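You operate a simulated robot arm through the tools that you are given. There is no shell and no other tool. Be economical: measure what you need, move in short steps, check, and stop when the job is done.

You run a simulated two-armed robot. Do the job below in one go: nothing can be reset, and whatever is moved stays where it is left.

Task
Start the tall case: power on, rate low, pulse on, level high.
Fine: it stays on and running.

The check looks at the end state, three seconds after you hand in, the way a careful person would. Anything else that was tipped, shoved, dropped, spilled or broken makes it a failure.

Robot
Two 7-joint arms with two-finger parallel grippers on one trunk, hanging from a carriage that runs on a rail from [-5, 1383] to [3, -797] (x, y) and turns from -400 to 288 degrees about z. Base frame: it is fixed where the carriage stands at the start and does not move with it; the origin is on the floor, on the carriage's upright axis, x ahead of it, y to its left, z up. Readings come in mm, degrees, newtons and seconds.
The left shoulder is at the start at [40, 161, 1438], the right one opposite. With the tool pointing down near the work surface each hand reaches from about 180 to 760 mm from the robot's upright axis, wherever it stands, measured 20 degrees to its own side. Places, roughly: fall slider [600, -500, 1100]; filter knob [600, -300, 1100]; fine knob [600, -300, 1200]; level knob [600, -600, 1300]; peak knob [600, -400, 1100]; pitch knob [600, -300, 1300]; pulse button [600, -500, 1100]; range switch [600, -200, 1100]; rate knob [600, -500, 1100]; rise slider [600, -400, 1100]; shape switch [600, -200, 1200]; switch of the tall case [600, -200, 1300]. Payload 4.4 kg a hand.
The tool frame of a hand sits at the grasp point between the pads (the TCP): z along the fingers, y along the line on which they close. The tips reach 23 mm beyond it. Largest opening 94 mm; finger width 38, thickness 10; the body of the gripper, 54 by 96 mm, starts 39 mm behind the TCP.
Orientation is that of the tool frame in the base frame, as a unit quaternion [w, x, y, z]. With the fingers straight down and closing along the base's y, the tool's x points along the base's -x, its y along +y and its z along -z.

Tools
- The arms move only by the tool send_rows. It takes "left_series", "right_series" or both (then of equal length, played together; a hand with none holds still); each is a list of rows, each a list of 3 entries, a list of its own where there are three numbers: the shift along the base's x, y, z in mm, then the turn, a rotation vector about the base's x, y, z in degrees, then the opening in per cent of the stroke, from 0 (shut) to 100 (fully open). In form: [[[x, y, z], [ax, ay, az], claw], ...]. A call has 1 to 10 rows; each row shifts and turns the commanded pose from where the row before left it. Each row takes 0.2 s and may step no farther than 50 mm and 8.6 degrees from the row before; otherwise, or with a gripper value out of range, the whole call is refused. A pose out of reach is approached as far as the arm can. The call stops where the force on the tool passes 40 N (or 10 N more than at its start, if that is more) or the arm is blocked; 0.2 s more then pass. The fingers move at their own pace (about 45 mm/s each) and stop on an object; they squeeze with about 21 N. The grip force told is the motor's: it shows also when the fingers shut on nothing. Time passes only in rows, and 0.2 s behind the last, so rows that do not move let the fingers close. The reply holds the time, the measured pose of the TCP, the force on the tool along the base axes, the opening and the grip force, in the units named above and with some noise, with the torque about the TCP (base axes, N m) and any sound that the robot's microphone picked up.
- Cameras (640 x 400 px; columns grow to the right, rows downward): "scene" is now at [221.9, -53.5, 1732.2]; the picture's right is [-0.66, -0.75, 0.00], its down [-0.52, 0.46, -0.72] and it looks along [0.54, -0.48, -0.69] (base axes); focal length 266 px, centre (320, 200). "left" rides on the left gripper at [87, -16, -74] in its tool frame; the picture's right is [0.18, 0.98, 0.00], its down [-0.58, 0.11, -0.81] and it looks along [-0.79, 0.15, 0.59] (tool axes); focal length 243 px, centre (320, 200). "right" rides on the right gripper at [86, 16, -75] in its tool frame; the picture's right is [-0.18, 0.98, 0.00], its down [-0.58, -0.11, -0.81] and it looks along [-0.79, -0.15, 0.59] (tool axes); focal length 243 px, centre (320, 200). There is no depth. A picture from a camera that has moved, and an enlarged one, comes with that camera's place and axes in the base frame and with its lens.
- snapshot(camera): a new picture of that camera. The clock stands still meanwhile.
- move_column(by): slides the trunk up (or, below 0, down) by that many mm; the arms and the scene camera ride with it, the base frame stays. It gives what a move gives, with no picture.
- roll_base(legs): drives the robot by 1 to 6 legs, each [ahead, left, turn to the left] in mm, mm and degrees, along the robot's own axes; the way and the turn of a leg run together, so that a leg with both is an arc; at most 1500 mm and 180 degrees a leg. The arms and the cameras ride along, it lands a little off, and it stops where it bumps. It keeps to its track: a leg is cut to what the track allows. It gives what a move gives.
- head_to(pan, tilt): turns the head with the scene camera to pan (to the left, within 86 degrees either way) and tilt (down, from -29 to 69), counted from straight ahead of the robot. It gives what a move gives.
- zoom(camera, box): a new picture of the part [left, top, right, bottom] of that camera's present view, enlarged. The clock stands still meanwhile.
- sign_off(): hands the job in; it is judged then, once.

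Go step by step. Nothing tells you exact positions but the pictures and the camera data: compare them with the known pose of the tool, close in by small moves and look again before you grip or let go. The budget is 120 turns and 108 pictures, counting those below and the enlarged ones. Unless the task says otherwise, let go and move clear before handing in, and close with one line.

The tools are called after "Request:" by a JSON object that holds its "method" and its "body". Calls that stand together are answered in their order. send_rows: Moves the arms, as the interface text tells. Its arguments: {"type":"object","properties":{"left_series":{"type":"array","items":{"type":"array"}},"right_series":{"type":"array","items":{"type":"array"}}},"required":[]} The other tools are called the same way: move_column (by) slides the trunk up or down; roll_base (legs) drives the base; head_to (pan, tilt) turns the head that bears the scene camera; snapshot (camera) takes a picture; zoom (camera, box) takes an enlarged picture of a part of a camera's view; sign_off () hands the job in.

At the start:

```text
time: 0.0
left_tcp_pos: [516.0, -27.4, 1495.7]
left_tool_rot: [0.0, 0.0, 1.0, -0.001]
left_contact_force: [-0.2, -1.0, -0.4]
left_wrist_torque: [0.01, 0.0, 0.01]
left_width: 94.0
left_finger_force: 0.1
right_tcp_pos: [317.9, -427.3, 1418.0]
right_tool_rot: [0.0, 0.0, 1.0, 0.0]
right_contact_force: [0.8, 0.1, 0.1]
right_wrist_torque: [-0.02, -0.01, -0.01]
right_width: 94.0
right_finger_force: 0.1
trunk travel left (down, up): [-575.0, 195.0]
robot x, y, heading: [1.5, 2.3, 0.1]
head pan, tilt: [-41.5, 43.6]
```

scene: 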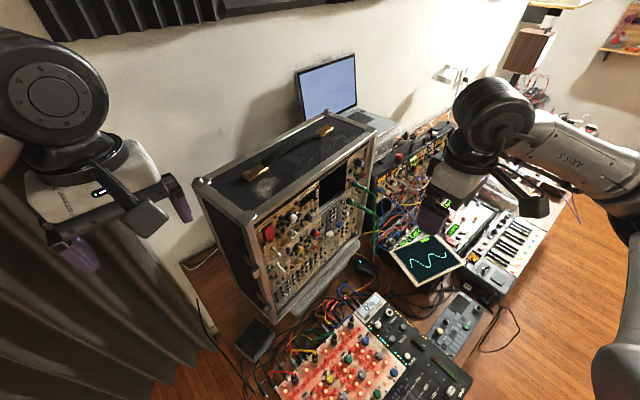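
right: 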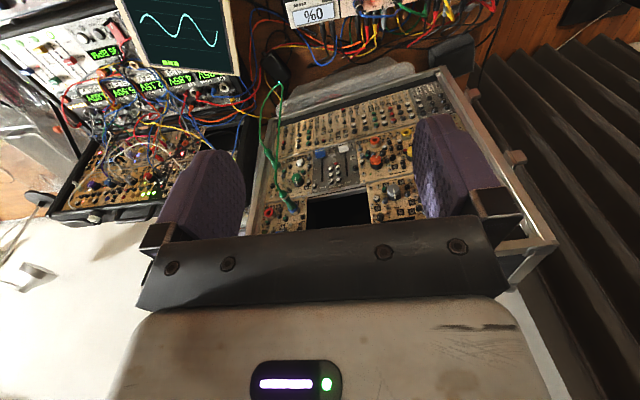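
left: 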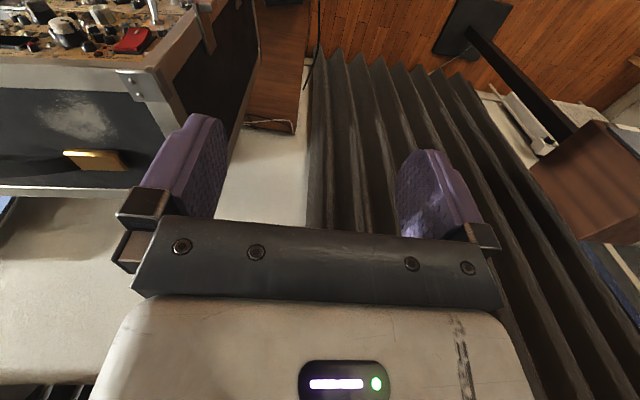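

The tall case stands ahead to the right, its panel facing the robot. I'll look closer at the panel first.

Request:
{"method": "zoom", "body": {"camera": "scene", "box": [230, 130, 390, 330]}}

Request:
{"method": "zoom", "body": {"camera": "right", "box": [240, 70, 480, 240]}}

```text
2.00 times, centred on (310, 230) of scene
camera zoom: at [221.9, -53.5, 1732.2], right [-0.66, -0.75, 0.0], down [-0.52, 0.46, -0.72], along [0.54, -0.48, -0.69], focal length 531 px, centre (340, 140)
```

zoom: 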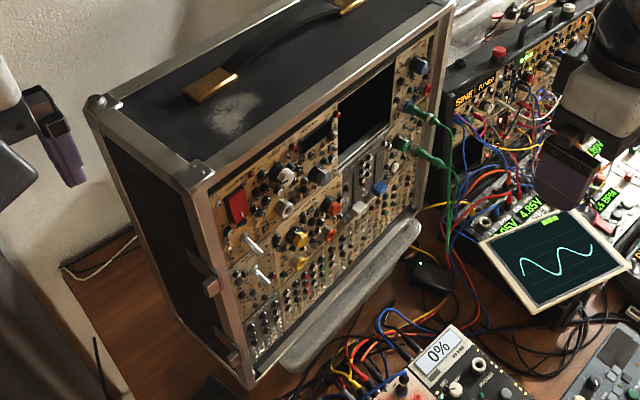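

```text
2.35 times, centred on (360, 155) of right
camera zoom: at [231.6, -409.5, 1491.3], right [0.18, 0.98, 0.0], down [0.58, -0.11, 0.81], along [0.79, -0.15, -0.59], focal length 571 px, centre (226, 306)
```

zoom: 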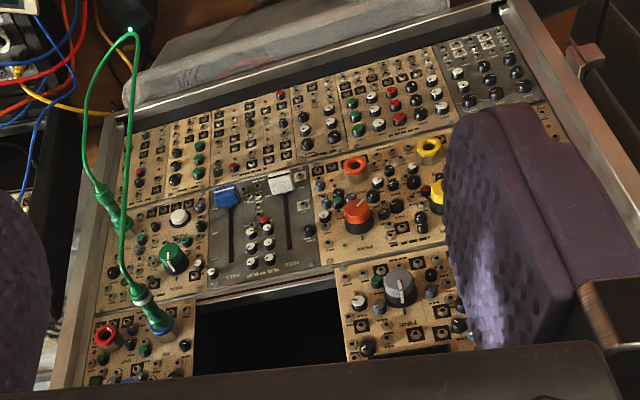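

I'll pull the left hand back from over the case, then drive to face the panel.

Request:
{"method": "send_rows", "body": {"left_series": [[[-40, 20, 0], [0, 0, 0], 100], [[-40, 20, 0], [0, 0, 0], 100], [[-40, 20, 0], [0, 0, 0], 100], [[-40, 20, 0], [0, 0, 0], 100], [[-40, 20, 0], [0, 0, 0], 100], [[-40, 20, 0], [0, 0, 0], 100]]}}

Request:
{"method": "roll_base", "body": {"legs": [[0, -350, 0]]}}

Request:
{"method": "head_to", "body": {"pan": 0, "tilt": 40}}

Request:
{"method": "snapshot", "body": {"camera": "scene"}}

```text
time: 1.4
left_tcp_pos: [276.6, 91.9, 1495.8]
left_tool_rot: [0.001, 0.0, 1.0, 0.0]
left_contact_force: [0.4, 0.7, -0.6]
left_wrist_torque: [0.0, 0.03, 0.01]
left_width: 93.8
left_finger_force: 0.1
right_tcp_pos: [317.0, -424.4, 1418.1]
right_tool_rot: [0.0, 0.0, 1.0, 0.0]
right_contact_force: [-0.3, -0.3, 0.7]
right_wrist_torque: [-0.01, 0.01, 0.0]
right_width: 94.3
right_finger_force: 0.1
trunk travel left (down, up): [-575.0, 195.0]
robot x, y, heading: [1.4, -3.5, 0.2]
head pan, tilt: [-41.5, 43.6]
```

```text
time: 3.6
left_tcp_pos: [278.4, -250.9, 1496.2]
left_tool_rot: [-0.001, -0.002, 1.0, 0.0]
left_contact_force: [-0.2, 0.0, 0.1]
left_wrist_torque: [0.02, 0.0, 0.02]
left_width: 94.2
left_finger_force: 0.1
right_tcp_pos: [319.6, -768.0, 1418.8]
right_tool_rot: [0.0, -0.001, 1.0, 0.0]
right_contact_force: [0.1, 0.2, 0.3]
right_wrist_torque: [0.04, -0.03, 0.02]
right_width: 94.0
right_finger_force: 0.1
trunk travel left (down, up): [-575.0, 195.0]
robot x, y, heading: [2.9, -344.1, -0.0]
head pan, tilt: [-41.5, 43.6]
```

```text
time: 4.7
left_tcp_pos: [277.5, -250.0, 1496.6]
left_tool_rot: [0.0, -0.003, 1.0, 0.001]
left_contact_force: [-0.4, 0.2, 0.3]
left_wrist_torque: [0.01, 0.02, -0.01]
left_width: 93.9
left_finger_force: 0.1
right_tcp_pos: [318.6, -768.1, 1418.6]
right_tool_rot: [0.0, -0.001, 1.0, 0.0]
right_contact_force: [0.1, 0.3, -0.4]
right_wrist_torque: [-0.04, 0.03, 0.0]
right_width: 93.8
right_finger_force: 0.1
trunk travel left (down, up): [-575.0, 195.0]
robot x, y, heading: [2.8, -344.6, 0.2]
head pan, tilt: [0.0, 40.0]
```

```text
102 pictures are left
camera scene: at [246.5, -341.5, 1737.5], right [0.0, -1.0, 0.0], down [-0.64, 0.0, -0.77], along [0.77, 0.0, -0.64], focal length 266 px, centre (320, 200)
```

scene: 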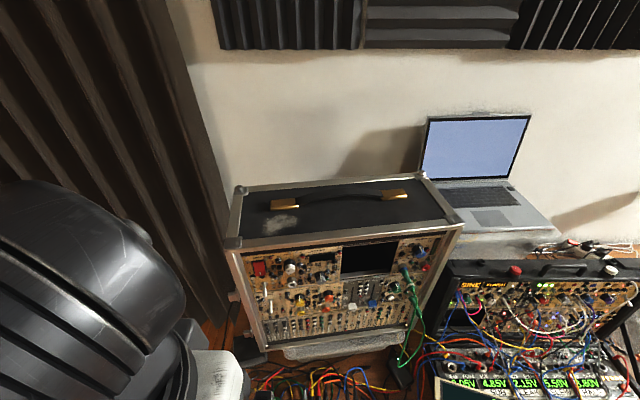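

The case's top front edge runs about (551,-185,1396) to (586,-597,1396), slightly yawed. I'll turn both hands to point forward while still clear of everything.

Request:
{"method": "send_rows", "body": {"left_series": [[[0, 5, 0], [0, -8.5, 0], 100], [[0, 5, 0], [0, -8.5, 0], 100], [[0, 5, 0], [0, -8.5, 0], 100], [[0, 5, 0], [0, -8.5, 0], 100], [[0, 5, 0], [0, -8.5, 0], 100], [[0, 5, 0], [0, -8.5, 0], 100], [[0, 5, 0], [0, -8.5, 0], 100], [[0, 5, 0], [0, -8.5, 0], 100], [[0, 5, 0], [0, -8.5, 0], 100], [[0, 5, 0], [0, -8.5, 0], 100]], "right_series": [[[0, 10, 10], [0, -8.5, 0], 100], [[0, 10, 10], [0, -8.5, 0], 100], [[0, 10, 10], [0, -8.5, 0], 100], [[0, 10, 10], [0, -8.5, 0], 100], [[0, 10, 10], [0, -8.5, 0], 100], [[0, 10, 10], [0, -8.5, 0], 100], [[0, 10, 10], [0, -8.5, 0], 100], [[0, 10, 10], [0, -8.5, 0], 100], [[0, 10, 10], [0, -8.5, 0], 100], [[0, 10, 10], [0, -8.5, 0], 100]]}}

Request:
{"method": "snapshot", "body": {"camera": "scene"}}

Request:
{"method": "snapshot", "body": {"camera": "right"}}

Request:
{"method": "snapshot", "body": {"camera": "left"}}

```text
time: 6.9
left_tcp_pos: [349.9, -275.3, 1595.6]
left_tool_rot: [0.676, -0.002, 0.737, -0.001]
left_contact_force: [-0.6, 0.5, 0.1]
left_wrist_torque: [-0.02, 0.0, 0.01]
left_width: 94.1
left_finger_force: 0.1
left hand out of reach, approached as far as the arm can: row 4, 5, 6, 7, 8, 9, 10
right_tcp_pos: [386.1, -723.5, 1578.9]
right_tool_rot: [0.676, -0.002, 0.737, -0.001]
right_contact_force: [0.8, 0.3, 0.5]
right_wrist_torque: [0.01, -0.03, -0.02]
right_width: 94.2
right_finger_force: 0.1
right hand out of reach, approached as far as the arm can: row 5, 6, 7, 8, 9, 10
trunk travel left (down, up): [-575.0, 195.0]
robot x, y, heading: [0.3, -343.1, -0.0]
head pan, tilt: [0.0, 40.0]
```

```text
101 pictures are left
camera scene: at [246.4, -341.5, 1737.5], right [0.0, -1.0, 0.0], down [-0.64, 0.0, -0.77], along [0.77, 0.0, -0.64], focal length 266 px, centre (320, 200)
```

scene: 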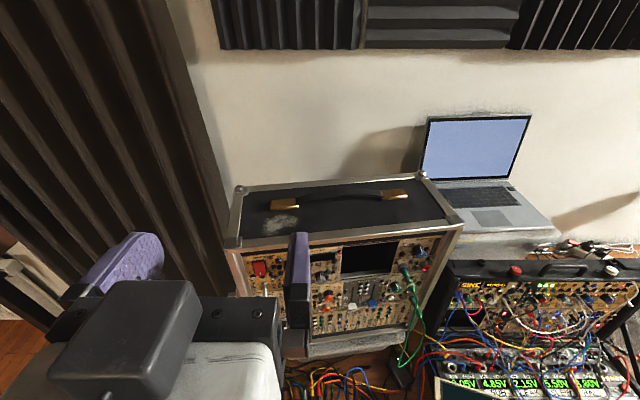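

```text
100 pictures are left
camera right: at [305.4, -708.3, 1498.1], right [0.01, 0.98, 0.18], down [-0.75, -0.11, 0.65], along [0.66, -0.14, 0.74], focal length 243 px, centre (320, 200)
```

right: 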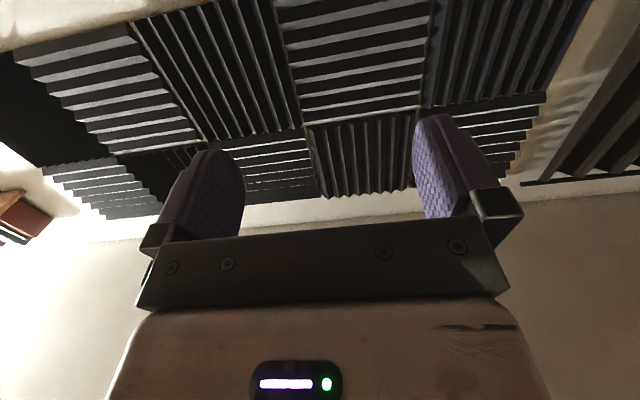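

```text
99 pictures are left
camera left: at [268.0, -293.2, 1515.6], right [-0.02, 0.98, -0.19], down [-0.75, 0.11, 0.65], along [0.66, 0.15, 0.74], focal length 243 px, centre (320, 200)
```

left: 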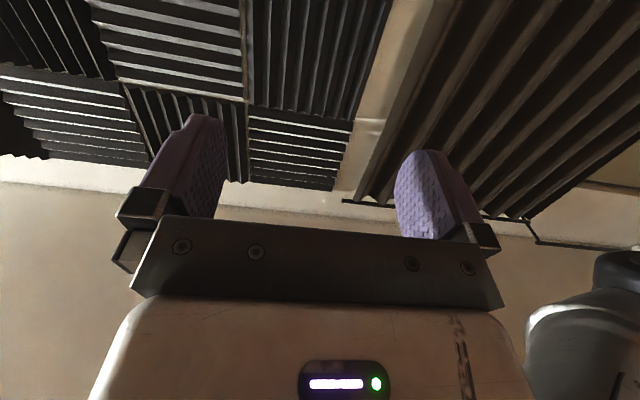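

Hands now point forward at z≈1590, clear of the panel (x 370 vs 550). Now I lower the trunk 280 mm and look straight at the panel.

Request:
{"method": "move_column", "body": {"by": -280}}

Request:
{"method": "send_rows", "body": {"left_series": [[[20, 40, 0], [0, 0, 0], 100], [[20, 40, 0], [0, 0, 0], 100], [[20, 40, 0], [0, 0, 0], 100], [[20, 40, 0], [0, 0, 0], 100]]}}

Request:
{"method": "head_to", "body": {"pan": 0, "tilt": 35}}

Request:
{"method": "snapshot", "body": {"camera": "scene"}}

```text
time: 9.8
left_tcp_pos: [349.4, -275.5, 1314.6]
left_tool_rot: [0.676, -0.003, 0.737, 0.0]
left_contact_force: [-0.1, 0.7, 0.3]
left_wrist_torque: [-0.02, -0.04, 0.01]
left_width: 94.1
left_finger_force: 0.0
right_tcp_pos: [385.0, -723.4, 1299.1]
right_tool_rot: [0.676, -0.002, 0.737, 0.0]
right_contact_force: [-0.7, 0.1, 0.7]
right_wrist_torque: [0.0, -0.01, -0.04]
right_width: 94.1
right_finger_force: 0.0
trunk travel left (down, up): [-295.0, 475.0]
robot x, y, heading: [-1.3, -344.9, 0.2]
head pan, tilt: [0.0, 40.0]
```

```text
time: 10.8
left_tcp_pos: [435.9, -119.3, 1323.3]
left_tool_rot: [0.675, -0.001, 0.738, -0.001]
left_contact_force: [-0.2, 0.2, 0.0]
left_wrist_torque: [-0.02, 0.01, 0.0]
left_width: 93.9
left_finger_force: 0.0
left hand out of reach, approached as far as the arm can: row 1, 2
right_tcp_pos: [386.3, -722.4, 1299.5]
right_tool_rot: [0.675, -0.002, 0.738, -0.001]
right_contact_force: [-0.3, 1.1, 0.4]
right_wrist_torque: [0.02, 0.0, 0.02]
right_width: 94.1
right_finger_force: 0.1
trunk travel left (down, up): [-295.0, 475.0]
robot x, y, heading: [1.8, -343.2, 0.1]
head pan, tilt: [0.0, 40.0]
```

```text
time: 11.4
left_tcp_pos: [434.6, -122.1, 1323.6]
left_tool_rot: [0.676, -0.002, 0.737, -0.001]
left_contact_force: [0.6, 0.2, 0.1]
left_wrist_torque: [0.04, -0.02, 0.02]
left_width: 94.2
left_finger_force: 0.1
right_tcp_pos: [385.2, -722.6, 1299.4]
right_tool_rot: [0.675, -0.001, 0.737, -0.001]
right_contact_force: [0.3, -0.8, -0.4]
right_wrist_torque: [-0.02, 0.02, 0.01]
right_width: 93.9
right_finger_force: 0.2
trunk travel left (down, up): [-295.0, 475.0]
robot x, y, heading: [0.5, -343.5, 0.3]
head pan, tilt: [0.0, 35.0]
```

```text
98 pictures are left
camera scene: at [249.5, -341.5, 1465.0], right [0.0, -1.0, 0.0], down [-0.57, 0.0, -0.82], along [0.82, 0.0, -0.57], focal length 266 px, centre (320, 200)
```

scene: 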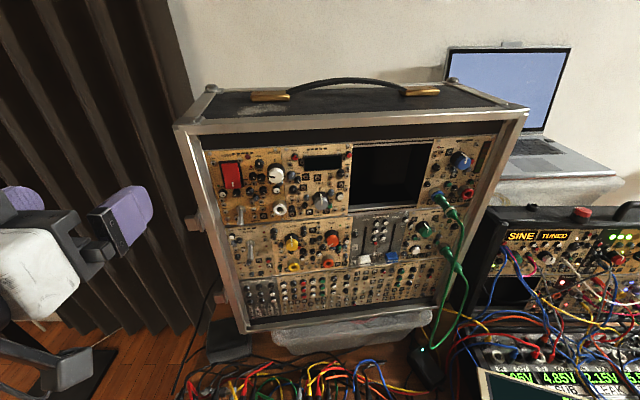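

Good view. Zooming on the panel halves for labels and pointers.

Request:
{"method": "zoom", "body": {"camera": "scene", "box": [200, 135, 296, 195]}}

Request:
{"method": "zoom", "body": {"camera": "scene", "box": [410, 135, 506, 195]}}

Request:
{"method": "zoom", "body": {"camera": "scene", "box": [350, 205, 446, 265]}}

Request:
{"method": "zoom", "body": {"camera": "scene", "box": [180, 120, 500, 320]}}

```text
6.67 times, centred on (248, 165) of scene
camera zoom: at [249.5, -341.5, 1465.0], right [0.0, -1.0, 0.0], down [-0.57, 0.0, -0.82], along [0.82, 0.0, -0.57], focal length 1770 px, centre (800, 433)
```

zoom: 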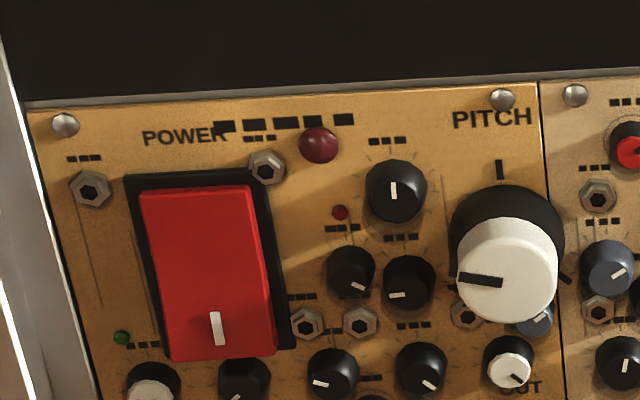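

```text
6.67 times, centred on (458, 165) of scene
camera zoom: at [249.5, -341.5, 1465.0], right [0.0, -1.0, 0.0], down [-0.57, 0.0, -0.82], along [0.82, 0.0, -0.57], focal length 1770 px, centre (-600, 433)
```

zoom: 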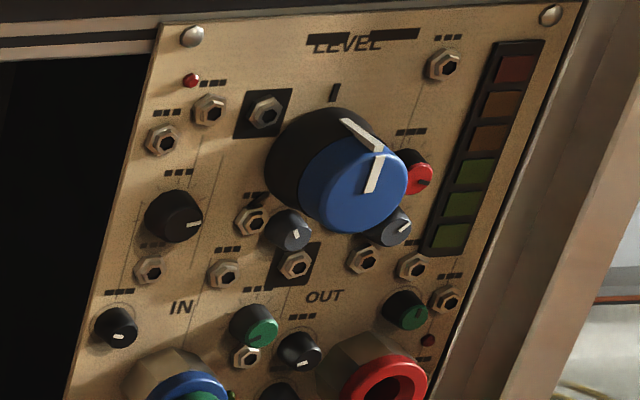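

```text
6.67 times, centred on (398, 235) of scene
camera zoom: at [249.5, -341.5, 1465.0], right [0.0, -1.0, 0.0], down [-0.57, 0.0, -0.82], along [0.82, 0.0, -0.57], focal length 1770 px, centre (-200, -33)
```

zoom: 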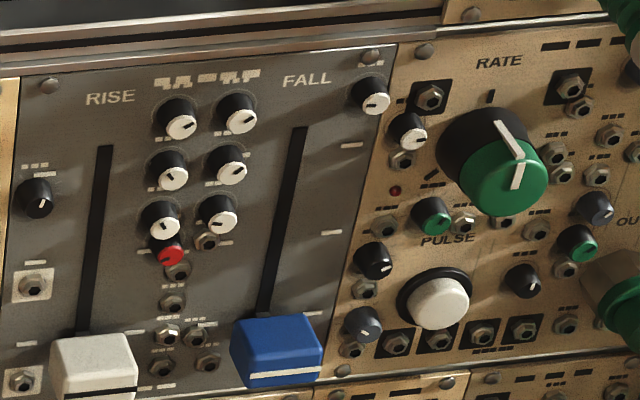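

```text
2.00 times, centred on (340, 220) of scene
camera zoom: at [249.5, -341.5, 1465.0], right [0.0, -1.0, 0.0], down [-0.57, 0.0, -0.82], along [0.82, 0.0, -0.57], focal length 531 px, centre (280, 160)
```

zoom: 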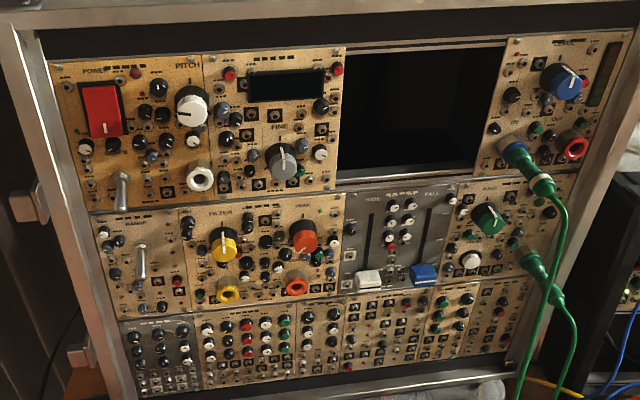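

Rate, level and pulse are legible; marks suggest low at lower left and high at lower right, both knobs now at 12 o'clock. I'll shift sideways for a second viewing angle to triangulate.

Request:
{"method": "roll_base", "body": {"legs": [[0, -200, 0]]}}

Request:
{"method": "snapshot", "body": {"camera": "scene"}}

Request:
{"method": "zoom", "body": {"camera": "scene", "box": [240, 120, 400, 220]}}

Request:
{"method": "zoom", "body": {"camera": "scene", "box": [240, 190, 400, 290]}}

```text
time: 13.0
left_tcp_pos: [437.1, -322.3, 1323.8]
left_tool_rot: [0.676, -0.002, 0.737, -0.002]
left_contact_force: [-0.4, -0.1, -0.5]
left_wrist_torque: [-0.01, -0.01, 0.0]
left_width: 94.1
left_finger_force: 0.0
right_tcp_pos: [387.0, -923.8, 1299.7]
right_tool_rot: [0.675, -0.001, 0.738, -0.002]
right_contact_force: [0.4, -0.9, -0.3]
right_wrist_torque: [-0.01, 0.01, -0.04]
right_width: 94.2
right_finger_force: 0.1
trunk travel left (down, up): [-295.0, 475.0]
robot x, y, heading: [2.8, -539.7, 0.3]
head pan, tilt: [0.0, 35.0]
```

```text
93 pictures are left
camera scene: at [250.2, -542.0, 1465.0], right [0.0, -1.0, 0.0], down [-0.57, 0.0, -0.82], along [0.82, 0.0, -0.57], focal length 266 px, centre (320, 200)
```

scene: 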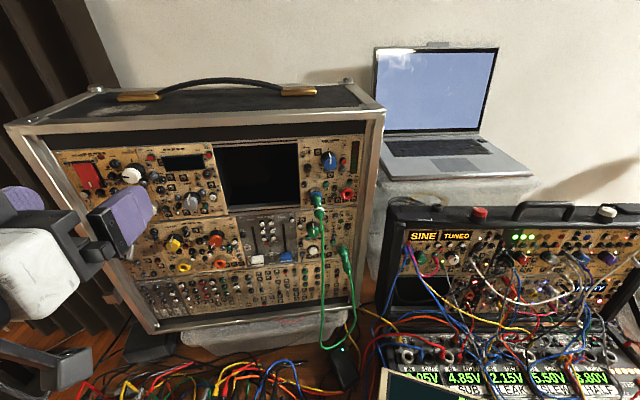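

```text
4.00 times, centred on (320, 170) of scene
camera zoom: at [250.2, -542.0, 1465.0], right [0.0, -1.0, 0.0], down [-0.57, 0.0, -0.82], along [0.82, 0.0, -0.57], focal length 1062 px, centre (320, 320)
```

zoom: 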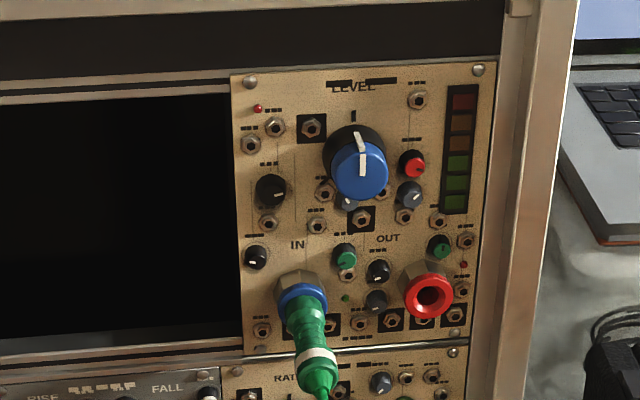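

```text
4.00 times, centred on (320, 240) of scene
camera zoom: at [250.2, -542.0, 1465.0], right [0.0, -1.0, 0.0], down [-0.57, 0.0, -0.82], along [0.82, 0.0, -0.57], focal length 1062 px, centre (320, 40)
```

zoom: 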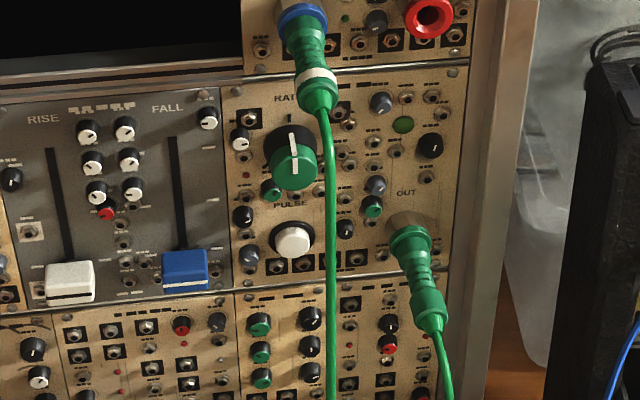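

Triangulated: level cap ≈(609,-557,1283), rate ≈(606,-530,1149), pulse ≈(618,-529,1089), rocker ≈(575,-217,1280), panel yawed about 6°. The green cable hangs in front of rate at about (530,-546), so I must come from the left there. First the power rocker: its lower end (marked "I") stands out, so I press that with the closed left fingers.

Request:
{"method": "roll_base", "body": {"legs": [[0, 150, 0]]}}

Request:
{"method": "send_rows", "body": {"left_series": [[[10, -20, 0], [0, 7, 0], 0], [[10, -20, -10], [0, 7, 0], 0], [[10, 0, -20], [0, 6, 0], 0], [[0, 0, -20], [0, 0, 0], 0], [[0, 0, 0], [0, 0, 0], 0], [[0, 0, 0], [0, 0, 0], 0]]}}

Request:
{"method": "snapshot", "body": {"camera": "scene"}}

Request:
{"method": "snapshot", "body": {"camera": "left"}}

```text
time: 14.4
left_tcp_pos: [436.2, -173.5, 1323.9]
left_tool_rot: [0.676, -0.001, 0.737, -0.002]
left_contact_force: [0.4, 0.9, -0.3]
left_wrist_torque: [-0.03, 0.01, 0.0]
left_width: 94.1
left_finger_force: 0.1
right_tcp_pos: [386.3, -776.9, 1299.4]
right_tool_rot: [0.675, -0.001, 0.738, -0.001]
right_contact_force: [-0.5, -0.4, -0.4]
right_wrist_torque: [0.01, -0.04, -0.01]
right_width: 94.2
right_finger_force: 0.0
trunk travel left (down, up): [-295.0, 475.0]
robot x, y, heading: [3.0, -396.1, -0.0]
head pan, tilt: [0.0, 35.0]
```

```text
time: 15.8
left_tcp_pos: [466.9, -216.6, 1271.8]
left_tool_rot: [0.537, -0.001, 0.843, -0.002]
left_contact_force: [-0.4, -0.2, 0.9]
left_wrist_torque: [0.02, 0.02, 0.03]
left_width: 0.0
left_finger_force: 21.4
right_tcp_pos: [385.4, -777.5, 1299.8]
right_tool_rot: [0.676, -0.001, 0.737, -0.002]
right_contact_force: [0.2, 0.0, -0.6]
right_wrist_torque: [0.0, -0.01, 0.01]
right_width: 93.8
right_finger_force: 0.1
trunk travel left (down, up): [-295.0, 475.0]
robot x, y, heading: [-2.4, -392.6, 0.1]
head pan, tilt: [0.0, 35.0]
```

```text
90 pictures are left
camera scene: at [249.6, -394.8, 1465.0], right [0.0, -1.0, 0.0], down [-0.57, 0.0, -0.82], along [0.82, 0.0, -0.57], focal length 266 px, centre (320, 200)
```

scene: 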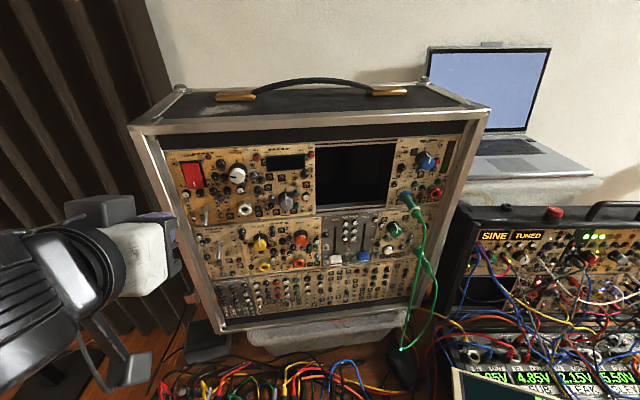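

```text
89 pictures are left
camera left: at [362.8, -233.3, 1225.8], right [-0.08, 0.98, -0.17], down [-0.48, 0.11, 0.87], along [0.87, 0.15, 0.47], focal length 243 px, centre (320, 200)
```

left: 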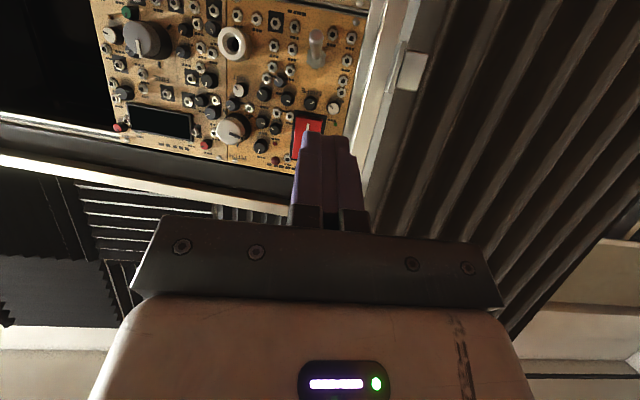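

The rocker's lower end is at about (572,-219,1268). I approach in x with the finger's upper corner aimed there.

Request:
{"method": "send_rows", "body": {"left_series": [[[25, -2, -6], [0, 0, 0], 0], [[25, 0, -7], [0, 0, 0], 0], [[12, 0, 0], [0, 0, 0], 0], [[0, 0, 0], [0, 0, 0], 0]]}}

Request:
{"method": "zoom", "body": {"camera": "left", "box": [220, 40, 420, 165]}}

Request:
{"method": "zoom", "body": {"camera": "scene", "box": [140, 140, 260, 215]}}

```text
time: 16.8
left_tcp_pos: [528.6, -216.3, 1259.0]
left_tool_rot: [0.538, -0.001, 0.843, -0.002]
left_contact_force: [0.1, 0.2, 0.8]
left_wrist_torque: [-0.03, 0.0, -0.01]
left_width: 0.0
left_finger_force: 20.8
right_tcp_pos: [386.0, -777.2, 1300.4]
right_tool_rot: [0.675, -0.002, 0.737, -0.001]
right_contact_force: [-0.3, -1.0, 0.1]
right_wrist_torque: [0.0, 0.0, 0.03]
right_width: 94.0
right_finger_force: 0.1
trunk travel left (down, up): [-295.0, 475.0]
robot x, y, heading: [0.1, -394.1, 0.0]
head pan, tilt: [0.0, 35.0]
```

```text
3.20 times, centred on (320, 102) of left
camera zoom: at [424.2, -234.2, 1213.0], right [-0.08, 0.98, -0.17], down [-0.49, 0.11, 0.87], along [0.87, 0.15, 0.47], focal length 776 px, centre (320, 512)
```

zoom: 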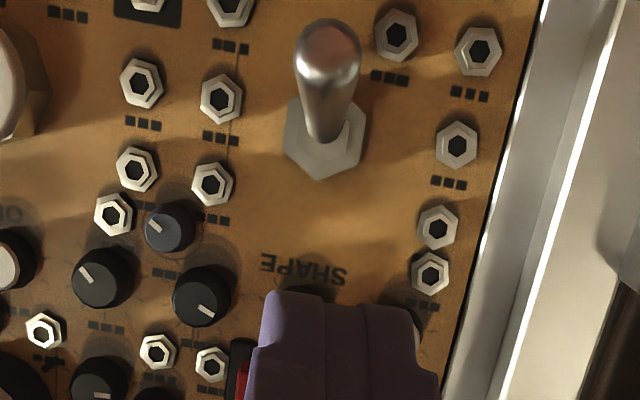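

```text
5.33 times, centred on (200, 178) of scene
camera zoom: at [249.7, -394.7, 1465.0], right [0.0, -1.0, 0.0], down [-0.57, 0.0, -0.82], along [0.82, 0.0, -0.57], focal length 1416 px, centre (960, 320)
```

zoom: 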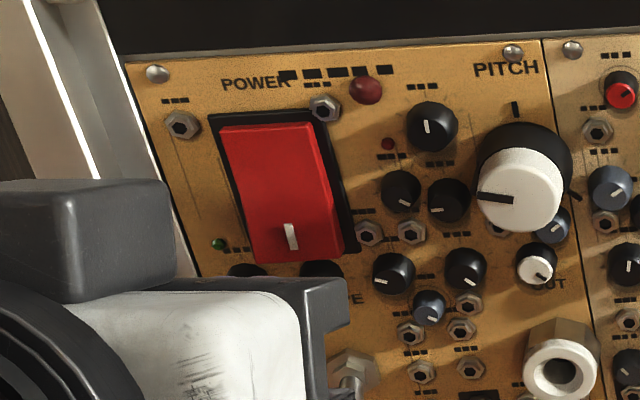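

Aligned. Pressing slowly.

Request:
{"method": "send_rows", "body": {"left_series": [[[8, 0, 0], [0, 0, 0], 0], [[4, 0, 0], [0, 0, 0], 0], [[3, 0, 0], [0, 0, 0], 0], [[3, 0, 0], [0, 0, 0], 0], [[2, 0, 0], [0, 0, 0], 0]]}}

Request:
{"method": "zoom", "body": {"camera": "scene", "box": [140, 140, 260, 215]}}

```text
time: 18.0
left_tcp_pos: [542.9, -217.1, 1260.8]
left_tool_rot: [0.537, -0.002, 0.843, -0.001]
left_contact_force: [-40.3, 0.1, 5.4]
left_wrist_torque: [0.03, -0.4, 0.34]
left_width: 0.0
left_finger_force: 20.8
right_tcp_pos: [381.4, -776.3, 1298.0]
right_tool_rot: [0.673, 0.0, 0.739, -0.002]
right_contact_force: [-1.3, -0.2, -0.5]
right_wrist_torque: [0.06, 0.01, -0.01]
right_width: 93.9
right_finger_force: 0.0
trunk travel left (down, up): [-295.0, 475.0]
robot x, y, heading: [2.1, -400.3, 0.3]
head pan, tilt: [0.0, 35.0]
heard: click
```

```text
5.33 times, centred on (200, 178) of scene
camera zoom: at [246.5, -394.5, 1464.2], right [0.0, -1.0, 0.0], down [-0.58, 0.0, -0.82], along [0.82, 0.0, -0.58], focal length 1416 px, centre (960, 320)
```

zoom: 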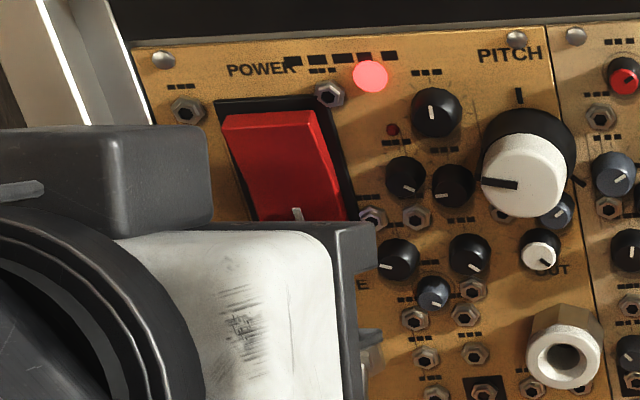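

Click, and the red lamp is lit: power is on. Backing off, then viewing the whole panel.

Request:
{"method": "send_rows", "body": {"left_series": [[[-10, 0, 0], [0, 0, 0], 0], [[-40, 0, 0], [0, 0, 0], 0], [[-40, 20, 0], [0, 0, 0], 0], [[0, 30, 0], [0, 0, 0], 0]]}}

Request:
{"method": "zoom", "body": {"camera": "scene", "box": [150, 120, 470, 320]}}

```text
time: 19.0
left_tcp_pos: [457.6, -166.7, 1261.9]
left_tool_rot: [0.538, -0.001, 0.843, -0.002]
left_contact_force: [0.2, 1.2, -0.5]
left_wrist_torque: [-0.04, -0.03, 0.02]
left_width: 0.0
left_finger_force: 21.4
right_tcp_pos: [384.9, -778.1, 1298.1]
right_tool_rot: [0.675, -0.001, 0.737, -0.002]
right_contact_force: [0.2, -0.5, -0.4]
right_wrist_torque: [0.0, -0.03, -0.06]
right_width: 94.2
right_finger_force: 0.0
trunk travel left (down, up): [-295.0, 475.0]
robot x, y, heading: [-1.4, -395.4, 0.3]
head pan, tilt: [0.0, 35.0]
```

```text
2.00 times, centred on (310, 220) of scene
camera zoom: at [249.5, -394.9, 1465.0], right [0.0, -1.0, 0.0], down [-0.57, 0.0, -0.82], along [0.82, 0.0, -0.57], focal length 531 px, centre (340, 160)
```

zoom: 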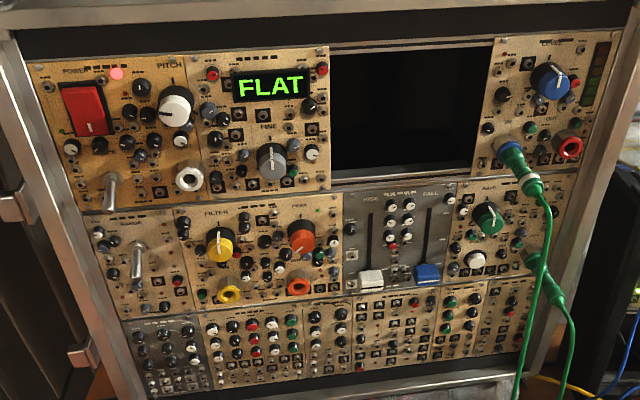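

Power is on (display lit). For pulse and rate I'll use the left hand, rolled so it closes vertically and yawed to come in from the left, clear of the hanging cable. Turning the hand in free space first.

Request:
{"method": "send_rows", "body": {"left_series": [[[-30, 0, 0], [0, -8.4, 0], 0], [[-20, 0, 0], [0, -8.4, 0], 0], [[0, 0, 0], [0, -8.2, 0], 0], [[0, 0, 0], [-8.4, 0, 0], 0], [[0, 0, 0], [-8.4, 0, 0], 0], [[0, 0, 0], [-8.4, 0, 0], 0], [[0, 0, 0], [-8.4, 0, 0], 0], [[0, 0, 0], [-8.4, 0, 0], 0]]}}

Request:
{"method": "send_rows", "body": {"left_series": [[[0, 0, 0], [-8.4, 0, 0], 0], [[0, 0, 0], [-8.4, 0, 0], 0], [[0, 0, 0], [-8.4, 0, 0], 0], [[0, 0, 0], [-8.4, 0, 0], 0], [[0, 0, 0], [-8.4, 0, 0], 0], [[0, 0, 0], [-6, 0, 0], 0]]}}

```text
time: 20.8
left_tcp_pos: [452.1, -167.6, 1286.2]
left_tool_rot: [0.659, -0.256, 0.659, -0.256]
left_contact_force: [0.4, 0.1, 0.9]
left_wrist_torque: [-0.04, -0.01, 0.04]
left_width: 0.0
left_finger_force: 21.2
left hand out of reach, approached as far as the arm can: row 1, 2, 3
right_tcp_pos: [386.2, -777.0, 1300.8]
right_tool_rot: [0.676, -0.001, 0.737, -0.002]
right_contact_force: [0.1, 0.8, -0.2]
right_wrist_torque: [0.02, 0.01, -0.01]
right_width: 94.2
right_finger_force: 0.1
trunk travel left (down, up): [-295.0, 475.0]
robot x, y, heading: [1.0, -396.9, 0.2]
head pan, tilt: [0.0, 35.0]
```

```text
time: 22.2
left_tcp_pos: [453.4, -168.5, 1287.6]
left_tool_rot: [-0.499, 0.501, -0.498, 0.502]
left_contact_force: [-0.8, 0.2, -0.5]
left_wrist_torque: [-0.02, -0.03, 0.0]
left_width: 0.2
left_finger_force: 21.1
right_tcp_pos: [385.9, -776.6, 1299.7]
right_tool_rot: [0.675, 0.0, 0.738, -0.002]
right_contact_force: [0.3, -0.3, 0.5]
right_wrist_torque: [-0.01, 0.01, 0.01]
right_width: 94.1
right_finger_force: 0.1
trunk travel left (down, up): [-295.0, 475.0]
robot x, y, heading: [2.4, -396.8, 0.1]
head pan, tilt: [0.0, 35.0]
```

Request:
{"method": "send_rows", "body": {"left_series": [[[0, -35, 0], [0, 0, -8], 0], [[0, -35, 0], [0, 0, -8], 0], [[0, -35, 0], [0, 0, -8], 0], [[0, -35, 0], [0, 0, -8], 0], [[0, -35, 0], [0, 0, -8], 0], [[0, -35, -30], [0, 0, 0], 0], [[0, -35, -30], [0, 0, 0], 0], [[0, -20, -30], [0, 0, 0], 0]]}}

Request:
{"method": "snapshot", "body": {"camera": "scene"}}

Request:
{"method": "snapshot", "body": {"camera": "left"}}

```text
time: 24.2
left_tcp_pos: [459.5, -416.4, 1227.3]
left_tool_rot: [-0.35, 0.275, -0.632, 0.634]
left_contact_force: [-0.5, 0.1, -0.5]
left_wrist_torque: [-0.04, 0.03, -0.03]
left_width: 0.0
left_finger_force: 21.1
right_tcp_pos: [387.9, -775.8, 1300.1]
right_tool_rot: [0.676, -0.001, 0.737, -0.001]
right_contact_force: [0.0, -0.1, -0.3]
right_wrist_torque: [-0.01, -0.01, 0.0]
right_width: 94.1
right_finger_force: 0.0
trunk travel left (down, up): [-295.0, 475.0]
robot x, y, heading: [1.5, -399.5, -0.0]
head pan, tilt: [0.0, 35.0]
stopped in row 8 (left hand): the arm was blocked; the commanded pose is now the measured one
```

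```text
84 pictures are left
camera scene: at [250.7, -394.4, 1465.8], right [0.0, -1.0, 0.0], down [-0.57, 0.0, -0.82], along [0.82, 0.0, -0.57], focal length 266 px, centre (320, 200)
```

scene: 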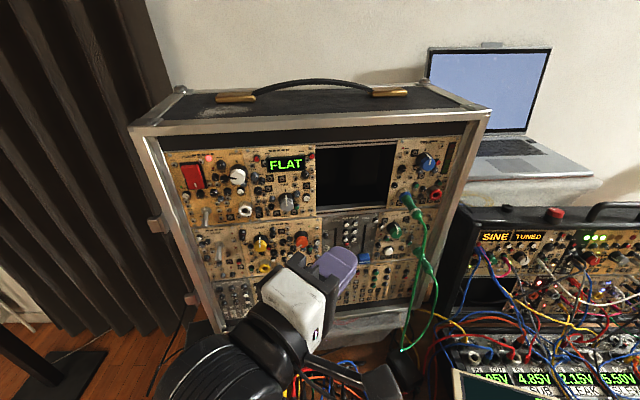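

```text
83 pictures are left
camera left: at [346.6, -440.5, 1231.1], right [-0.02, -0.1, -0.99], down [-0.28, 0.96, -0.09], along [0.96, 0.28, -0.04], focal length 243 px, centre (320, 200)
```

left: 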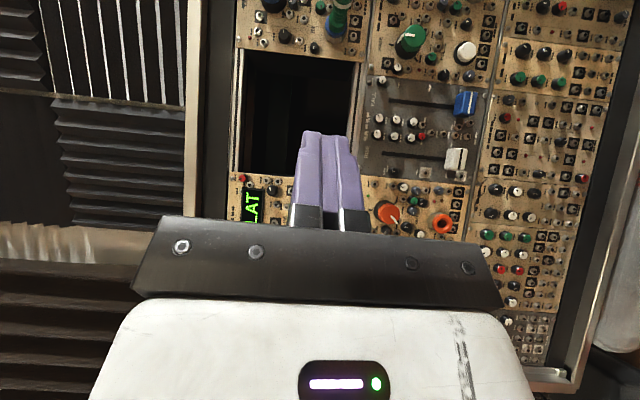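

The arm got blocked reaching across itself. I'll back it to the left and shift the base right instead.

Request:
{"method": "send_rows", "body": {"left_series": [[[0, 30, 0], [0, 0, 0], 0], [[0, 40, 0], [0, 0, 0], 0], [[0, 40, 0], [0, 0, 0], 0], [[0, 40, 0], [0, 0, 0], 0]]}}

Request:
{"method": "roll_base", "body": {"legs": [[0, -200, 0]]}}

Request:
{"method": "snapshot", "body": {"camera": "scene"}}

Request:
{"method": "snapshot", "body": {"camera": "left"}}

```text
time: 25.4
left_tcp_pos: [450.9, -292.8, 1223.3]
left_tool_rot: [-0.331, 0.275, -0.624, 0.652]
left_contact_force: [0.0, -0.2, 0.3]
left_wrist_torque: [0.04, 0.02, 0.0]
left_width: 0.2
left_finger_force: 21.0
right_tcp_pos: [378.8, -794.8, 1301.8]
right_tool_rot: [0.674, -0.003, 0.739, -0.008]
right_contact_force: [0.1, -0.7, 0.0]
right_wrist_torque: [0.03, 0.03, 0.08]
right_width: 93.9
right_finger_force: 0.0
trunk travel left (down, up): [-295.0, 475.0]
robot x, y, heading: [2.6, -397.9, -0.5]
head pan, tilt: [0.0, 35.0]
stopped in row 4 (left hand): the arm was blocked; the commanded pose is now the measured one
```

```text
time: 27.0
left_tcp_pos: [458.3, -474.7, 1229.4]
left_tool_rot: [-0.34, 0.274, -0.628, 0.644]
left_contact_force: [0.6, 0.6, -0.1]
left_wrist_torque: [0.03, -0.01, 0.03]
left_width: 0.0
left_finger_force: 21.0
right_tcp_pos: [387.6, -979.8, 1299.0]
right_tool_rot: [0.676, 0.0, 0.737, -0.001]
right_contact_force: [0.3, -0.8, 0.0]
right_wrist_torque: [0.0, -0.02, 0.01]
right_width: 94.0
right_finger_force: 0.2
trunk travel left (down, up): [-295.0, 475.0]
robot x, y, heading: [0.2, -600.8, 0.0]
head pan, tilt: [0.0, 35.0]
```

```text
82 pictures are left
camera scene: at [251.9, -597.3, 1465.8], right [0.0, -1.0, 0.0], down [-0.57, 0.0, -0.82], along [0.82, 0.0, -0.57], focal length 266 px, centre (320, 200)
```

scene: 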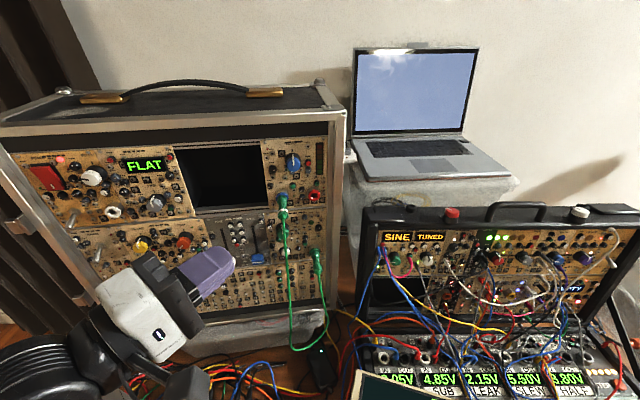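

```text
81 pictures are left
camera left: at [345.5, -495.7, 1234.7], right [-0.02, -0.12, -0.99], down [-0.26, 0.96, -0.11], along [0.97, 0.25, -0.05], focal length 243 px, centre (320, 200)
```

left: 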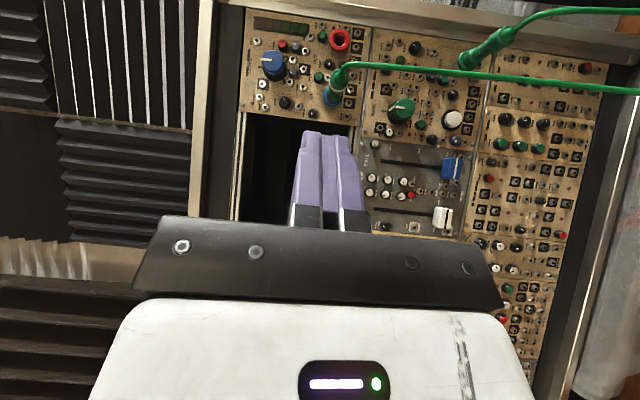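

The left camera confirms pulse (618,-530,1090) and rate (606,-531,1149). Lowering the hand to pulse height and levelling it.

Request:
{"method": "send_rows", "body": {"left_series": [[[5, 0, -35], [-1.1, 5.3, 0], 0], [[5, 0, -35], [0, 0, 0], 0], [[10, 0, -35], [0, 0, 0], 0], [[20, 0, -35], [0, 0, 0], 0], [[0, 0, 0], [0, 0, 0], 0]]}}

Request:
{"method": "snapshot", "body": {"camera": "scene"}}

Request:
{"method": "snapshot", "body": {"camera": "left"}}

```text
time: 27.7
left_tcp_pos: [466.8, -488.4, 1252.4]
left_tool_rot: [-0.369, 0.225, -0.59, 0.682]
left_contact_force: [0.0, -0.9, -0.9]
left_wrist_torque: [0.01, 0.01, -0.02]
left_width: 0.1
left_finger_force: 21.2
right_tcp_pos: [389.9, -986.5, 1306.0]
right_tool_rot: [0.677, 0.001, 0.736, -0.004]
right_contact_force: [1.0, -0.3, -0.5]
right_wrist_torque: [-0.01, 0.04, -0.02]
right_width: 93.9
right_finger_force: 0.1
trunk travel left (down, up): [-295.0, 475.0]
robot x, y, heading: [3.9, -600.9, -0.3]
head pan, tilt: [0.0, 35.0]
stopped in row 3 (left hand): the arm was blocked; the commanded pose is now the measured one
```

```text
80 pictures are left
camera scene: at [255.1, -603.5, 1471.0], right [0.0, -1.0, 0.0], down [-0.57, 0.0, -0.82], along [0.82, 0.0, -0.57], focal length 266 px, centre (320, 200)
```

scene: 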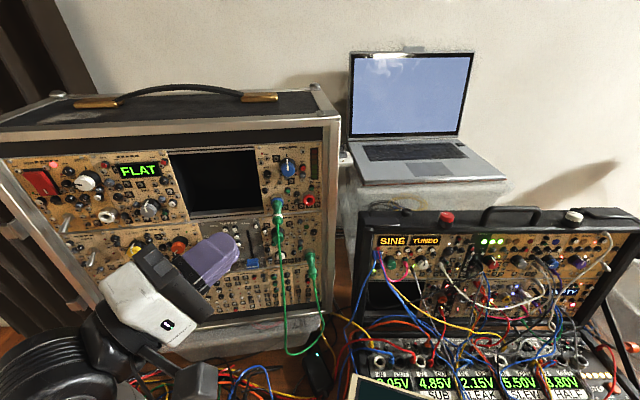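

```text
79 pictures are left
camera left: at [353.7, -508.7, 1242.0], right [0.12, -0.17, -0.98], down [-0.21, 0.96, -0.19], along [0.97, 0.23, 0.08], focal length 243 px, centre (320, 200)
```

left: 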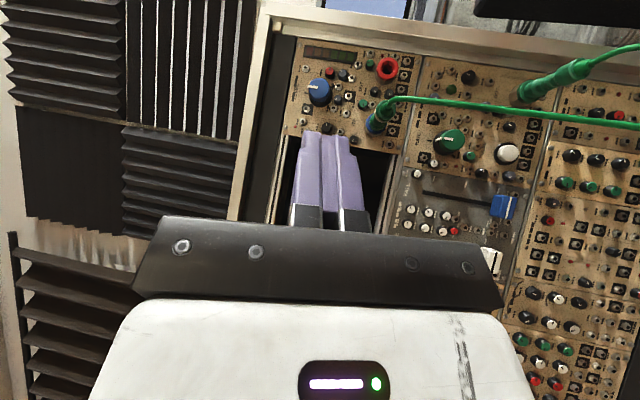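

The arm is pressing on something below, lifting the trunk a little. I'll raise the trunk slightly to relieve it and look at what lies under the left arm.

Request:
{"method": "move_column", "body": {"by": 60}}

Request:
{"method": "head_to", "body": {"pan": 35, "tilt": 65}}

Request:
{"method": "snapshot", "body": {"camera": "scene"}}

```text
time: 28.7
left_tcp_pos: [464.3, -483.2, 1292.4]
left_tool_rot: [-0.365, 0.237, -0.598, 0.673]
left_contact_force: [0.6, 0.5, -0.6]
left_wrist_torque: [0.0, -0.02, 0.02]
left_width: 0.2
left_finger_force: 21.1
right_tcp_pos: [385.6, -984.2, 1358.9]
right_tool_rot: [0.676, 0.0, 0.737, -0.002]
right_contact_force: [0.2, 0.2, 0.2]
right_wrist_torque: [-0.01, 0.05, 0.01]
right_width: 93.9
right_finger_force: 0.0
trunk travel left (down, up): [-355.0, 415.0]
robot x, y, heading: [2.6, -601.8, -0.1]
head pan, tilt: [0.0, 35.0]
```

```text
time: 29.7
left_tcp_pos: [464.2, -483.2, 1292.8]
left_tool_rot: [-0.365, 0.237, -0.597, 0.674]
left_contact_force: [-0.4, 0.0, 0.1]
left_wrist_torque: [0.02, 0.04, -0.06]
left_width: 0.1
left_finger_force: 20.6
right_tcp_pos: [384.9, -984.6, 1359.5]
right_tool_rot: [0.675, 0.0, 0.738, -0.002]
right_contact_force: [0.4, -0.2, -0.8]
right_wrist_torque: [0.02, -0.03, 0.03]
right_width: 93.9
right_finger_force: 0.0
trunk travel left (down, up): [-355.0, 415.0]
robot x, y, heading: [2.1, -602.6, -0.2]
head pan, tilt: [35.0, 65.0]
```

```text
78 pictures are left
camera scene: at [212.2, -566.8, 1485.2], right [0.57, -0.82, 0.0], down [-0.74, -0.52, -0.42], along [0.35, 0.24, -0.91], focal length 266 px, centre (320, 200)
```

scene: 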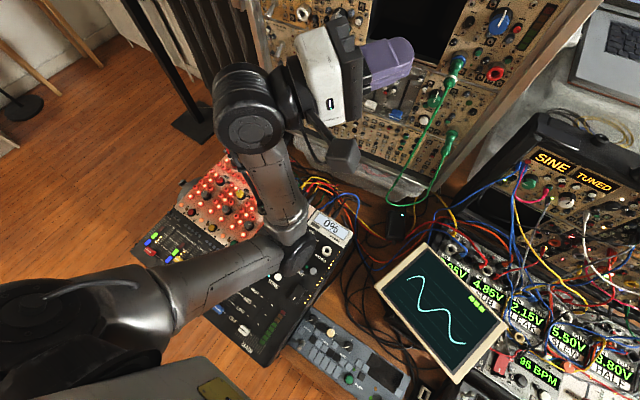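

My low elbow was resting on the mixer area (nothing visibly displaced). I'll raise the trunk so the elbow is high, and reach down from above instead.

Request:
{"method": "move_column", "body": {"by": 260}}

Request:
{"method": "send_rows", "body": {"left_series": [[[0, 0, -30], [0.6, 6, -0.3], 0], [[0, 0, -40], [0.6, 6, -0.3], 0], [[0, 0, -40], [0, 0, 0], 0], [[0, 0, -40], [0, 0, 0], 0], [[0, 0, -40], [0, 0, 0], 0]]}}

Request:
{"method": "snapshot", "body": {"camera": "scene"}}

```text
time: 32.4
left_tcp_pos: [463.8, -482.8, 1551.9]
left_tool_rot: [-0.366, 0.237, -0.597, 0.674]
left_contact_force: [-0.5, 0.5, -0.7]
left_wrist_torque: [0.0, -0.01, -0.01]
left_width: 0.0
left_finger_force: 21.1
right_tcp_pos: [383.1, -983.4, 1619.2]
right_tool_rot: [0.675, 0.001, 0.738, -0.003]
right_contact_force: [-0.6, -0.4, 0.0]
right_wrist_torque: [0.0, -0.01, -0.03]
right_width: 94.1
right_finger_force: 0.0
trunk travel left (down, up): [-615.0, 155.0]
robot x, y, heading: [4.1, -602.5, -0.3]
head pan, tilt: [35.0, 65.0]
```

```text
time: 33.6
left_tcp_pos: [463.0, -483.0, 1363.8]
left_tool_rot: [-0.3, 0.299, -0.64, 0.641]
left_contact_force: [-0.2, 0.3, 0.3]
left_wrist_torque: [0.05, 0.02, 0.04]
left_width: 0.0
left_finger_force: 21.2
right_tcp_pos: [385.4, -983.7, 1619.7]
right_tool_rot: [0.676, 0.0, 0.737, -0.002]
right_contact_force: [-0.1, 1.2, -0.3]
right_wrist_torque: [-0.01, 0.01, 0.0]
right_width: 93.7
right_finger_force: 0.1
trunk travel left (down, up): [-615.0, 155.0]
robot x, y, heading: [3.3, -604.9, -0.1]
head pan, tilt: [35.0, 65.0]
```

```text
77 pictures are left
camera scene: at [212.1, -566.8, 1745.2], right [0.57, -0.82, 0.0], down [-0.74, -0.52, -0.42], along [0.35, 0.24, -0.91], focal length 266 px, centre (320, 200)
```

scene: 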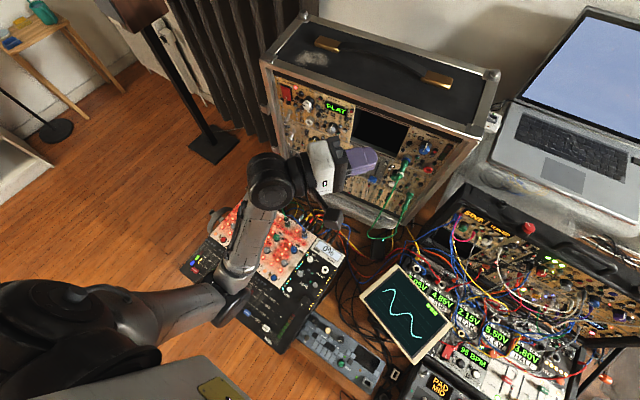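

Request:
{"method": "send_rows", "body": {"left_series": [[[0, 5, -40], [0, 0, 0], 0], [[0, 5, -40], [0, 0, 0], 0], [[0, 5, -40], [0, 0, 0], 0], [[0, 0, -40], [0, 0, 0], 0]]}}

Request:
{"method": "snapshot", "body": {"camera": "scene"}}

```text
time: 34.6
left_tcp_pos: [463.9, -468.0, 1202.7]
left_tool_rot: [-0.301, 0.299, -0.64, 0.641]
left_contact_force: [1.1, -0.5, 0.2]
left_wrist_torque: [-0.05, -0.01, -0.02]
left_width: 0.0
left_finger_force: 21.1
right_tcp_pos: [385.2, -985.1, 1619.1]
right_tool_rot: [0.675, 0.0, 0.738, -0.003]
right_contact_force: [-0.6, 0.4, -0.3]
right_wrist_torque: [-0.02, -0.02, -0.03]
right_width: 93.7
right_finger_force: 0.0
trunk travel left (down, up): [-615.0, 155.0]
robot x, y, heading: [2.7, -603.5, 0.5]
head pan, tilt: [35.0, 65.0]
```

```text
76 pictures are left
camera scene: at [212.1, -566.7, 1745.2], right [0.57, -0.82, 0.0], down [-0.74, -0.52, -0.42], along [0.35, 0.24, -0.91], focal length 266 px, centre (320, 200)
```

scene: 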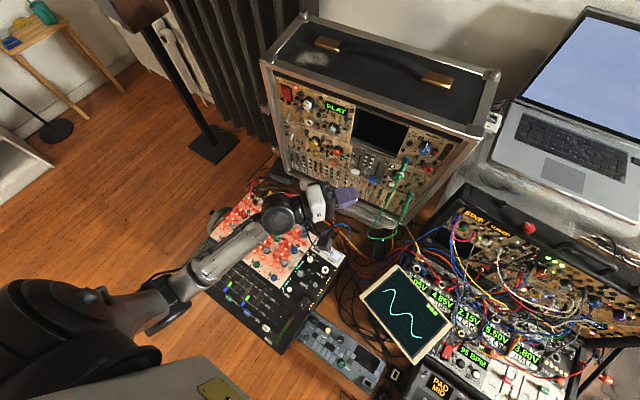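

Request:
{"method": "send_rows", "body": {"left_series": [[[10, 0, -40], [0, 0, 0], 0], [[10, 0, -40], [0, 0, 0], 0], [[20, 0, -32], [0, 0, 0], 0], [[0, 0, 0], [0, 0, 0], 0]]}}

Request:
{"method": "head_to", "body": {"pan": 14, "tilt": 50}}

Request:
{"method": "snapshot", "body": {"camera": "scene"}}

Request:
{"method": "snapshot", "body": {"camera": "left"}}

```text
time: 35.6
left_tcp_pos: [502.1, -467.9, 1092.0]
left_tool_rot: [-0.3, 0.3, -0.64, 0.641]
left_contact_force: [-0.3, 0.2, 0.5]
left_wrist_torque: [0.02, 0.01, 0.0]
left_width: 0.2
left_finger_force: 20.2
right_tcp_pos: [384.6, -984.6, 1619.9]
right_tool_rot: [0.675, 0.001, 0.738, -0.003]
right_contact_force: [-0.3, 0.0, 0.5]
right_wrist_torque: [0.02, 0.0, 0.0]
right_width: 94.0
right_finger_force: 0.1
trunk travel left (down, up): [-615.0, 155.0]
robot x, y, heading: [3.6, -601.8, -0.2]
head pan, tilt: [35.0, 65.0]
```

```text
time: 36.4
left_tcp_pos: [503.1, -468.7, 1092.8]
left_tool_rot: [0.299, -0.3, 0.641, -0.64]
left_contact_force: [-0.2, -0.1, 0.2]
left_wrist_torque: [-0.03, 0.0, 0.04]
left_width: 0.1
left_finger_force: 20.8
right_tcp_pos: [385.8, -984.6, 1618.4]
right_tool_rot: [0.675, 0.001, 0.738, -0.003]
right_contact_force: [-0.1, 0.1, 0.4]
right_wrist_torque: [0.01, 0.0, 0.01]
right_width: 94.0
right_finger_force: 0.1
trunk travel left (down, up): [-615.0, 155.0]
robot x, y, heading: [6.3, -603.9, -0.2]
head pan, tilt: [14.0, 50.0]
```

```text
75 pictures are left
camera scene: at [237.1, -583.0, 1763.3], right [0.24, -0.97, 0.0], down [-0.74, -0.18, -0.64], along [0.62, 0.15, -0.77], focal length 266 px, centre (320, 200)
```

scene: 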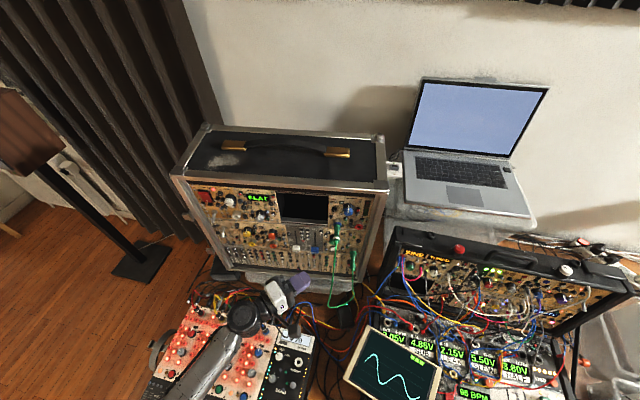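

```text
74 pictures are left
camera left: at [389.5, -487.9, 1108.8], right [-0.12, -0.14, -0.98], down [-0.24, 0.96, -0.11], along [0.96, 0.23, -0.15], focal length 243 px, centre (320, 200)
```

left: 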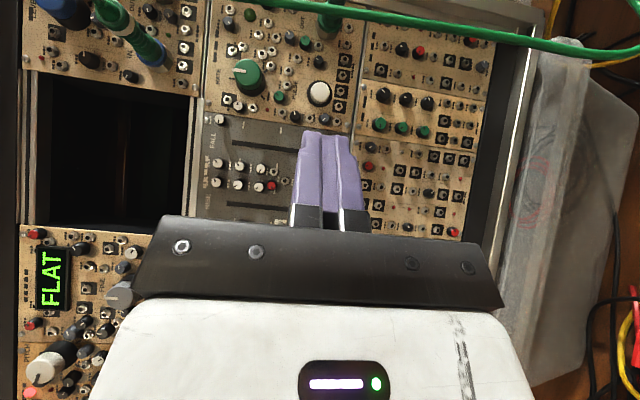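

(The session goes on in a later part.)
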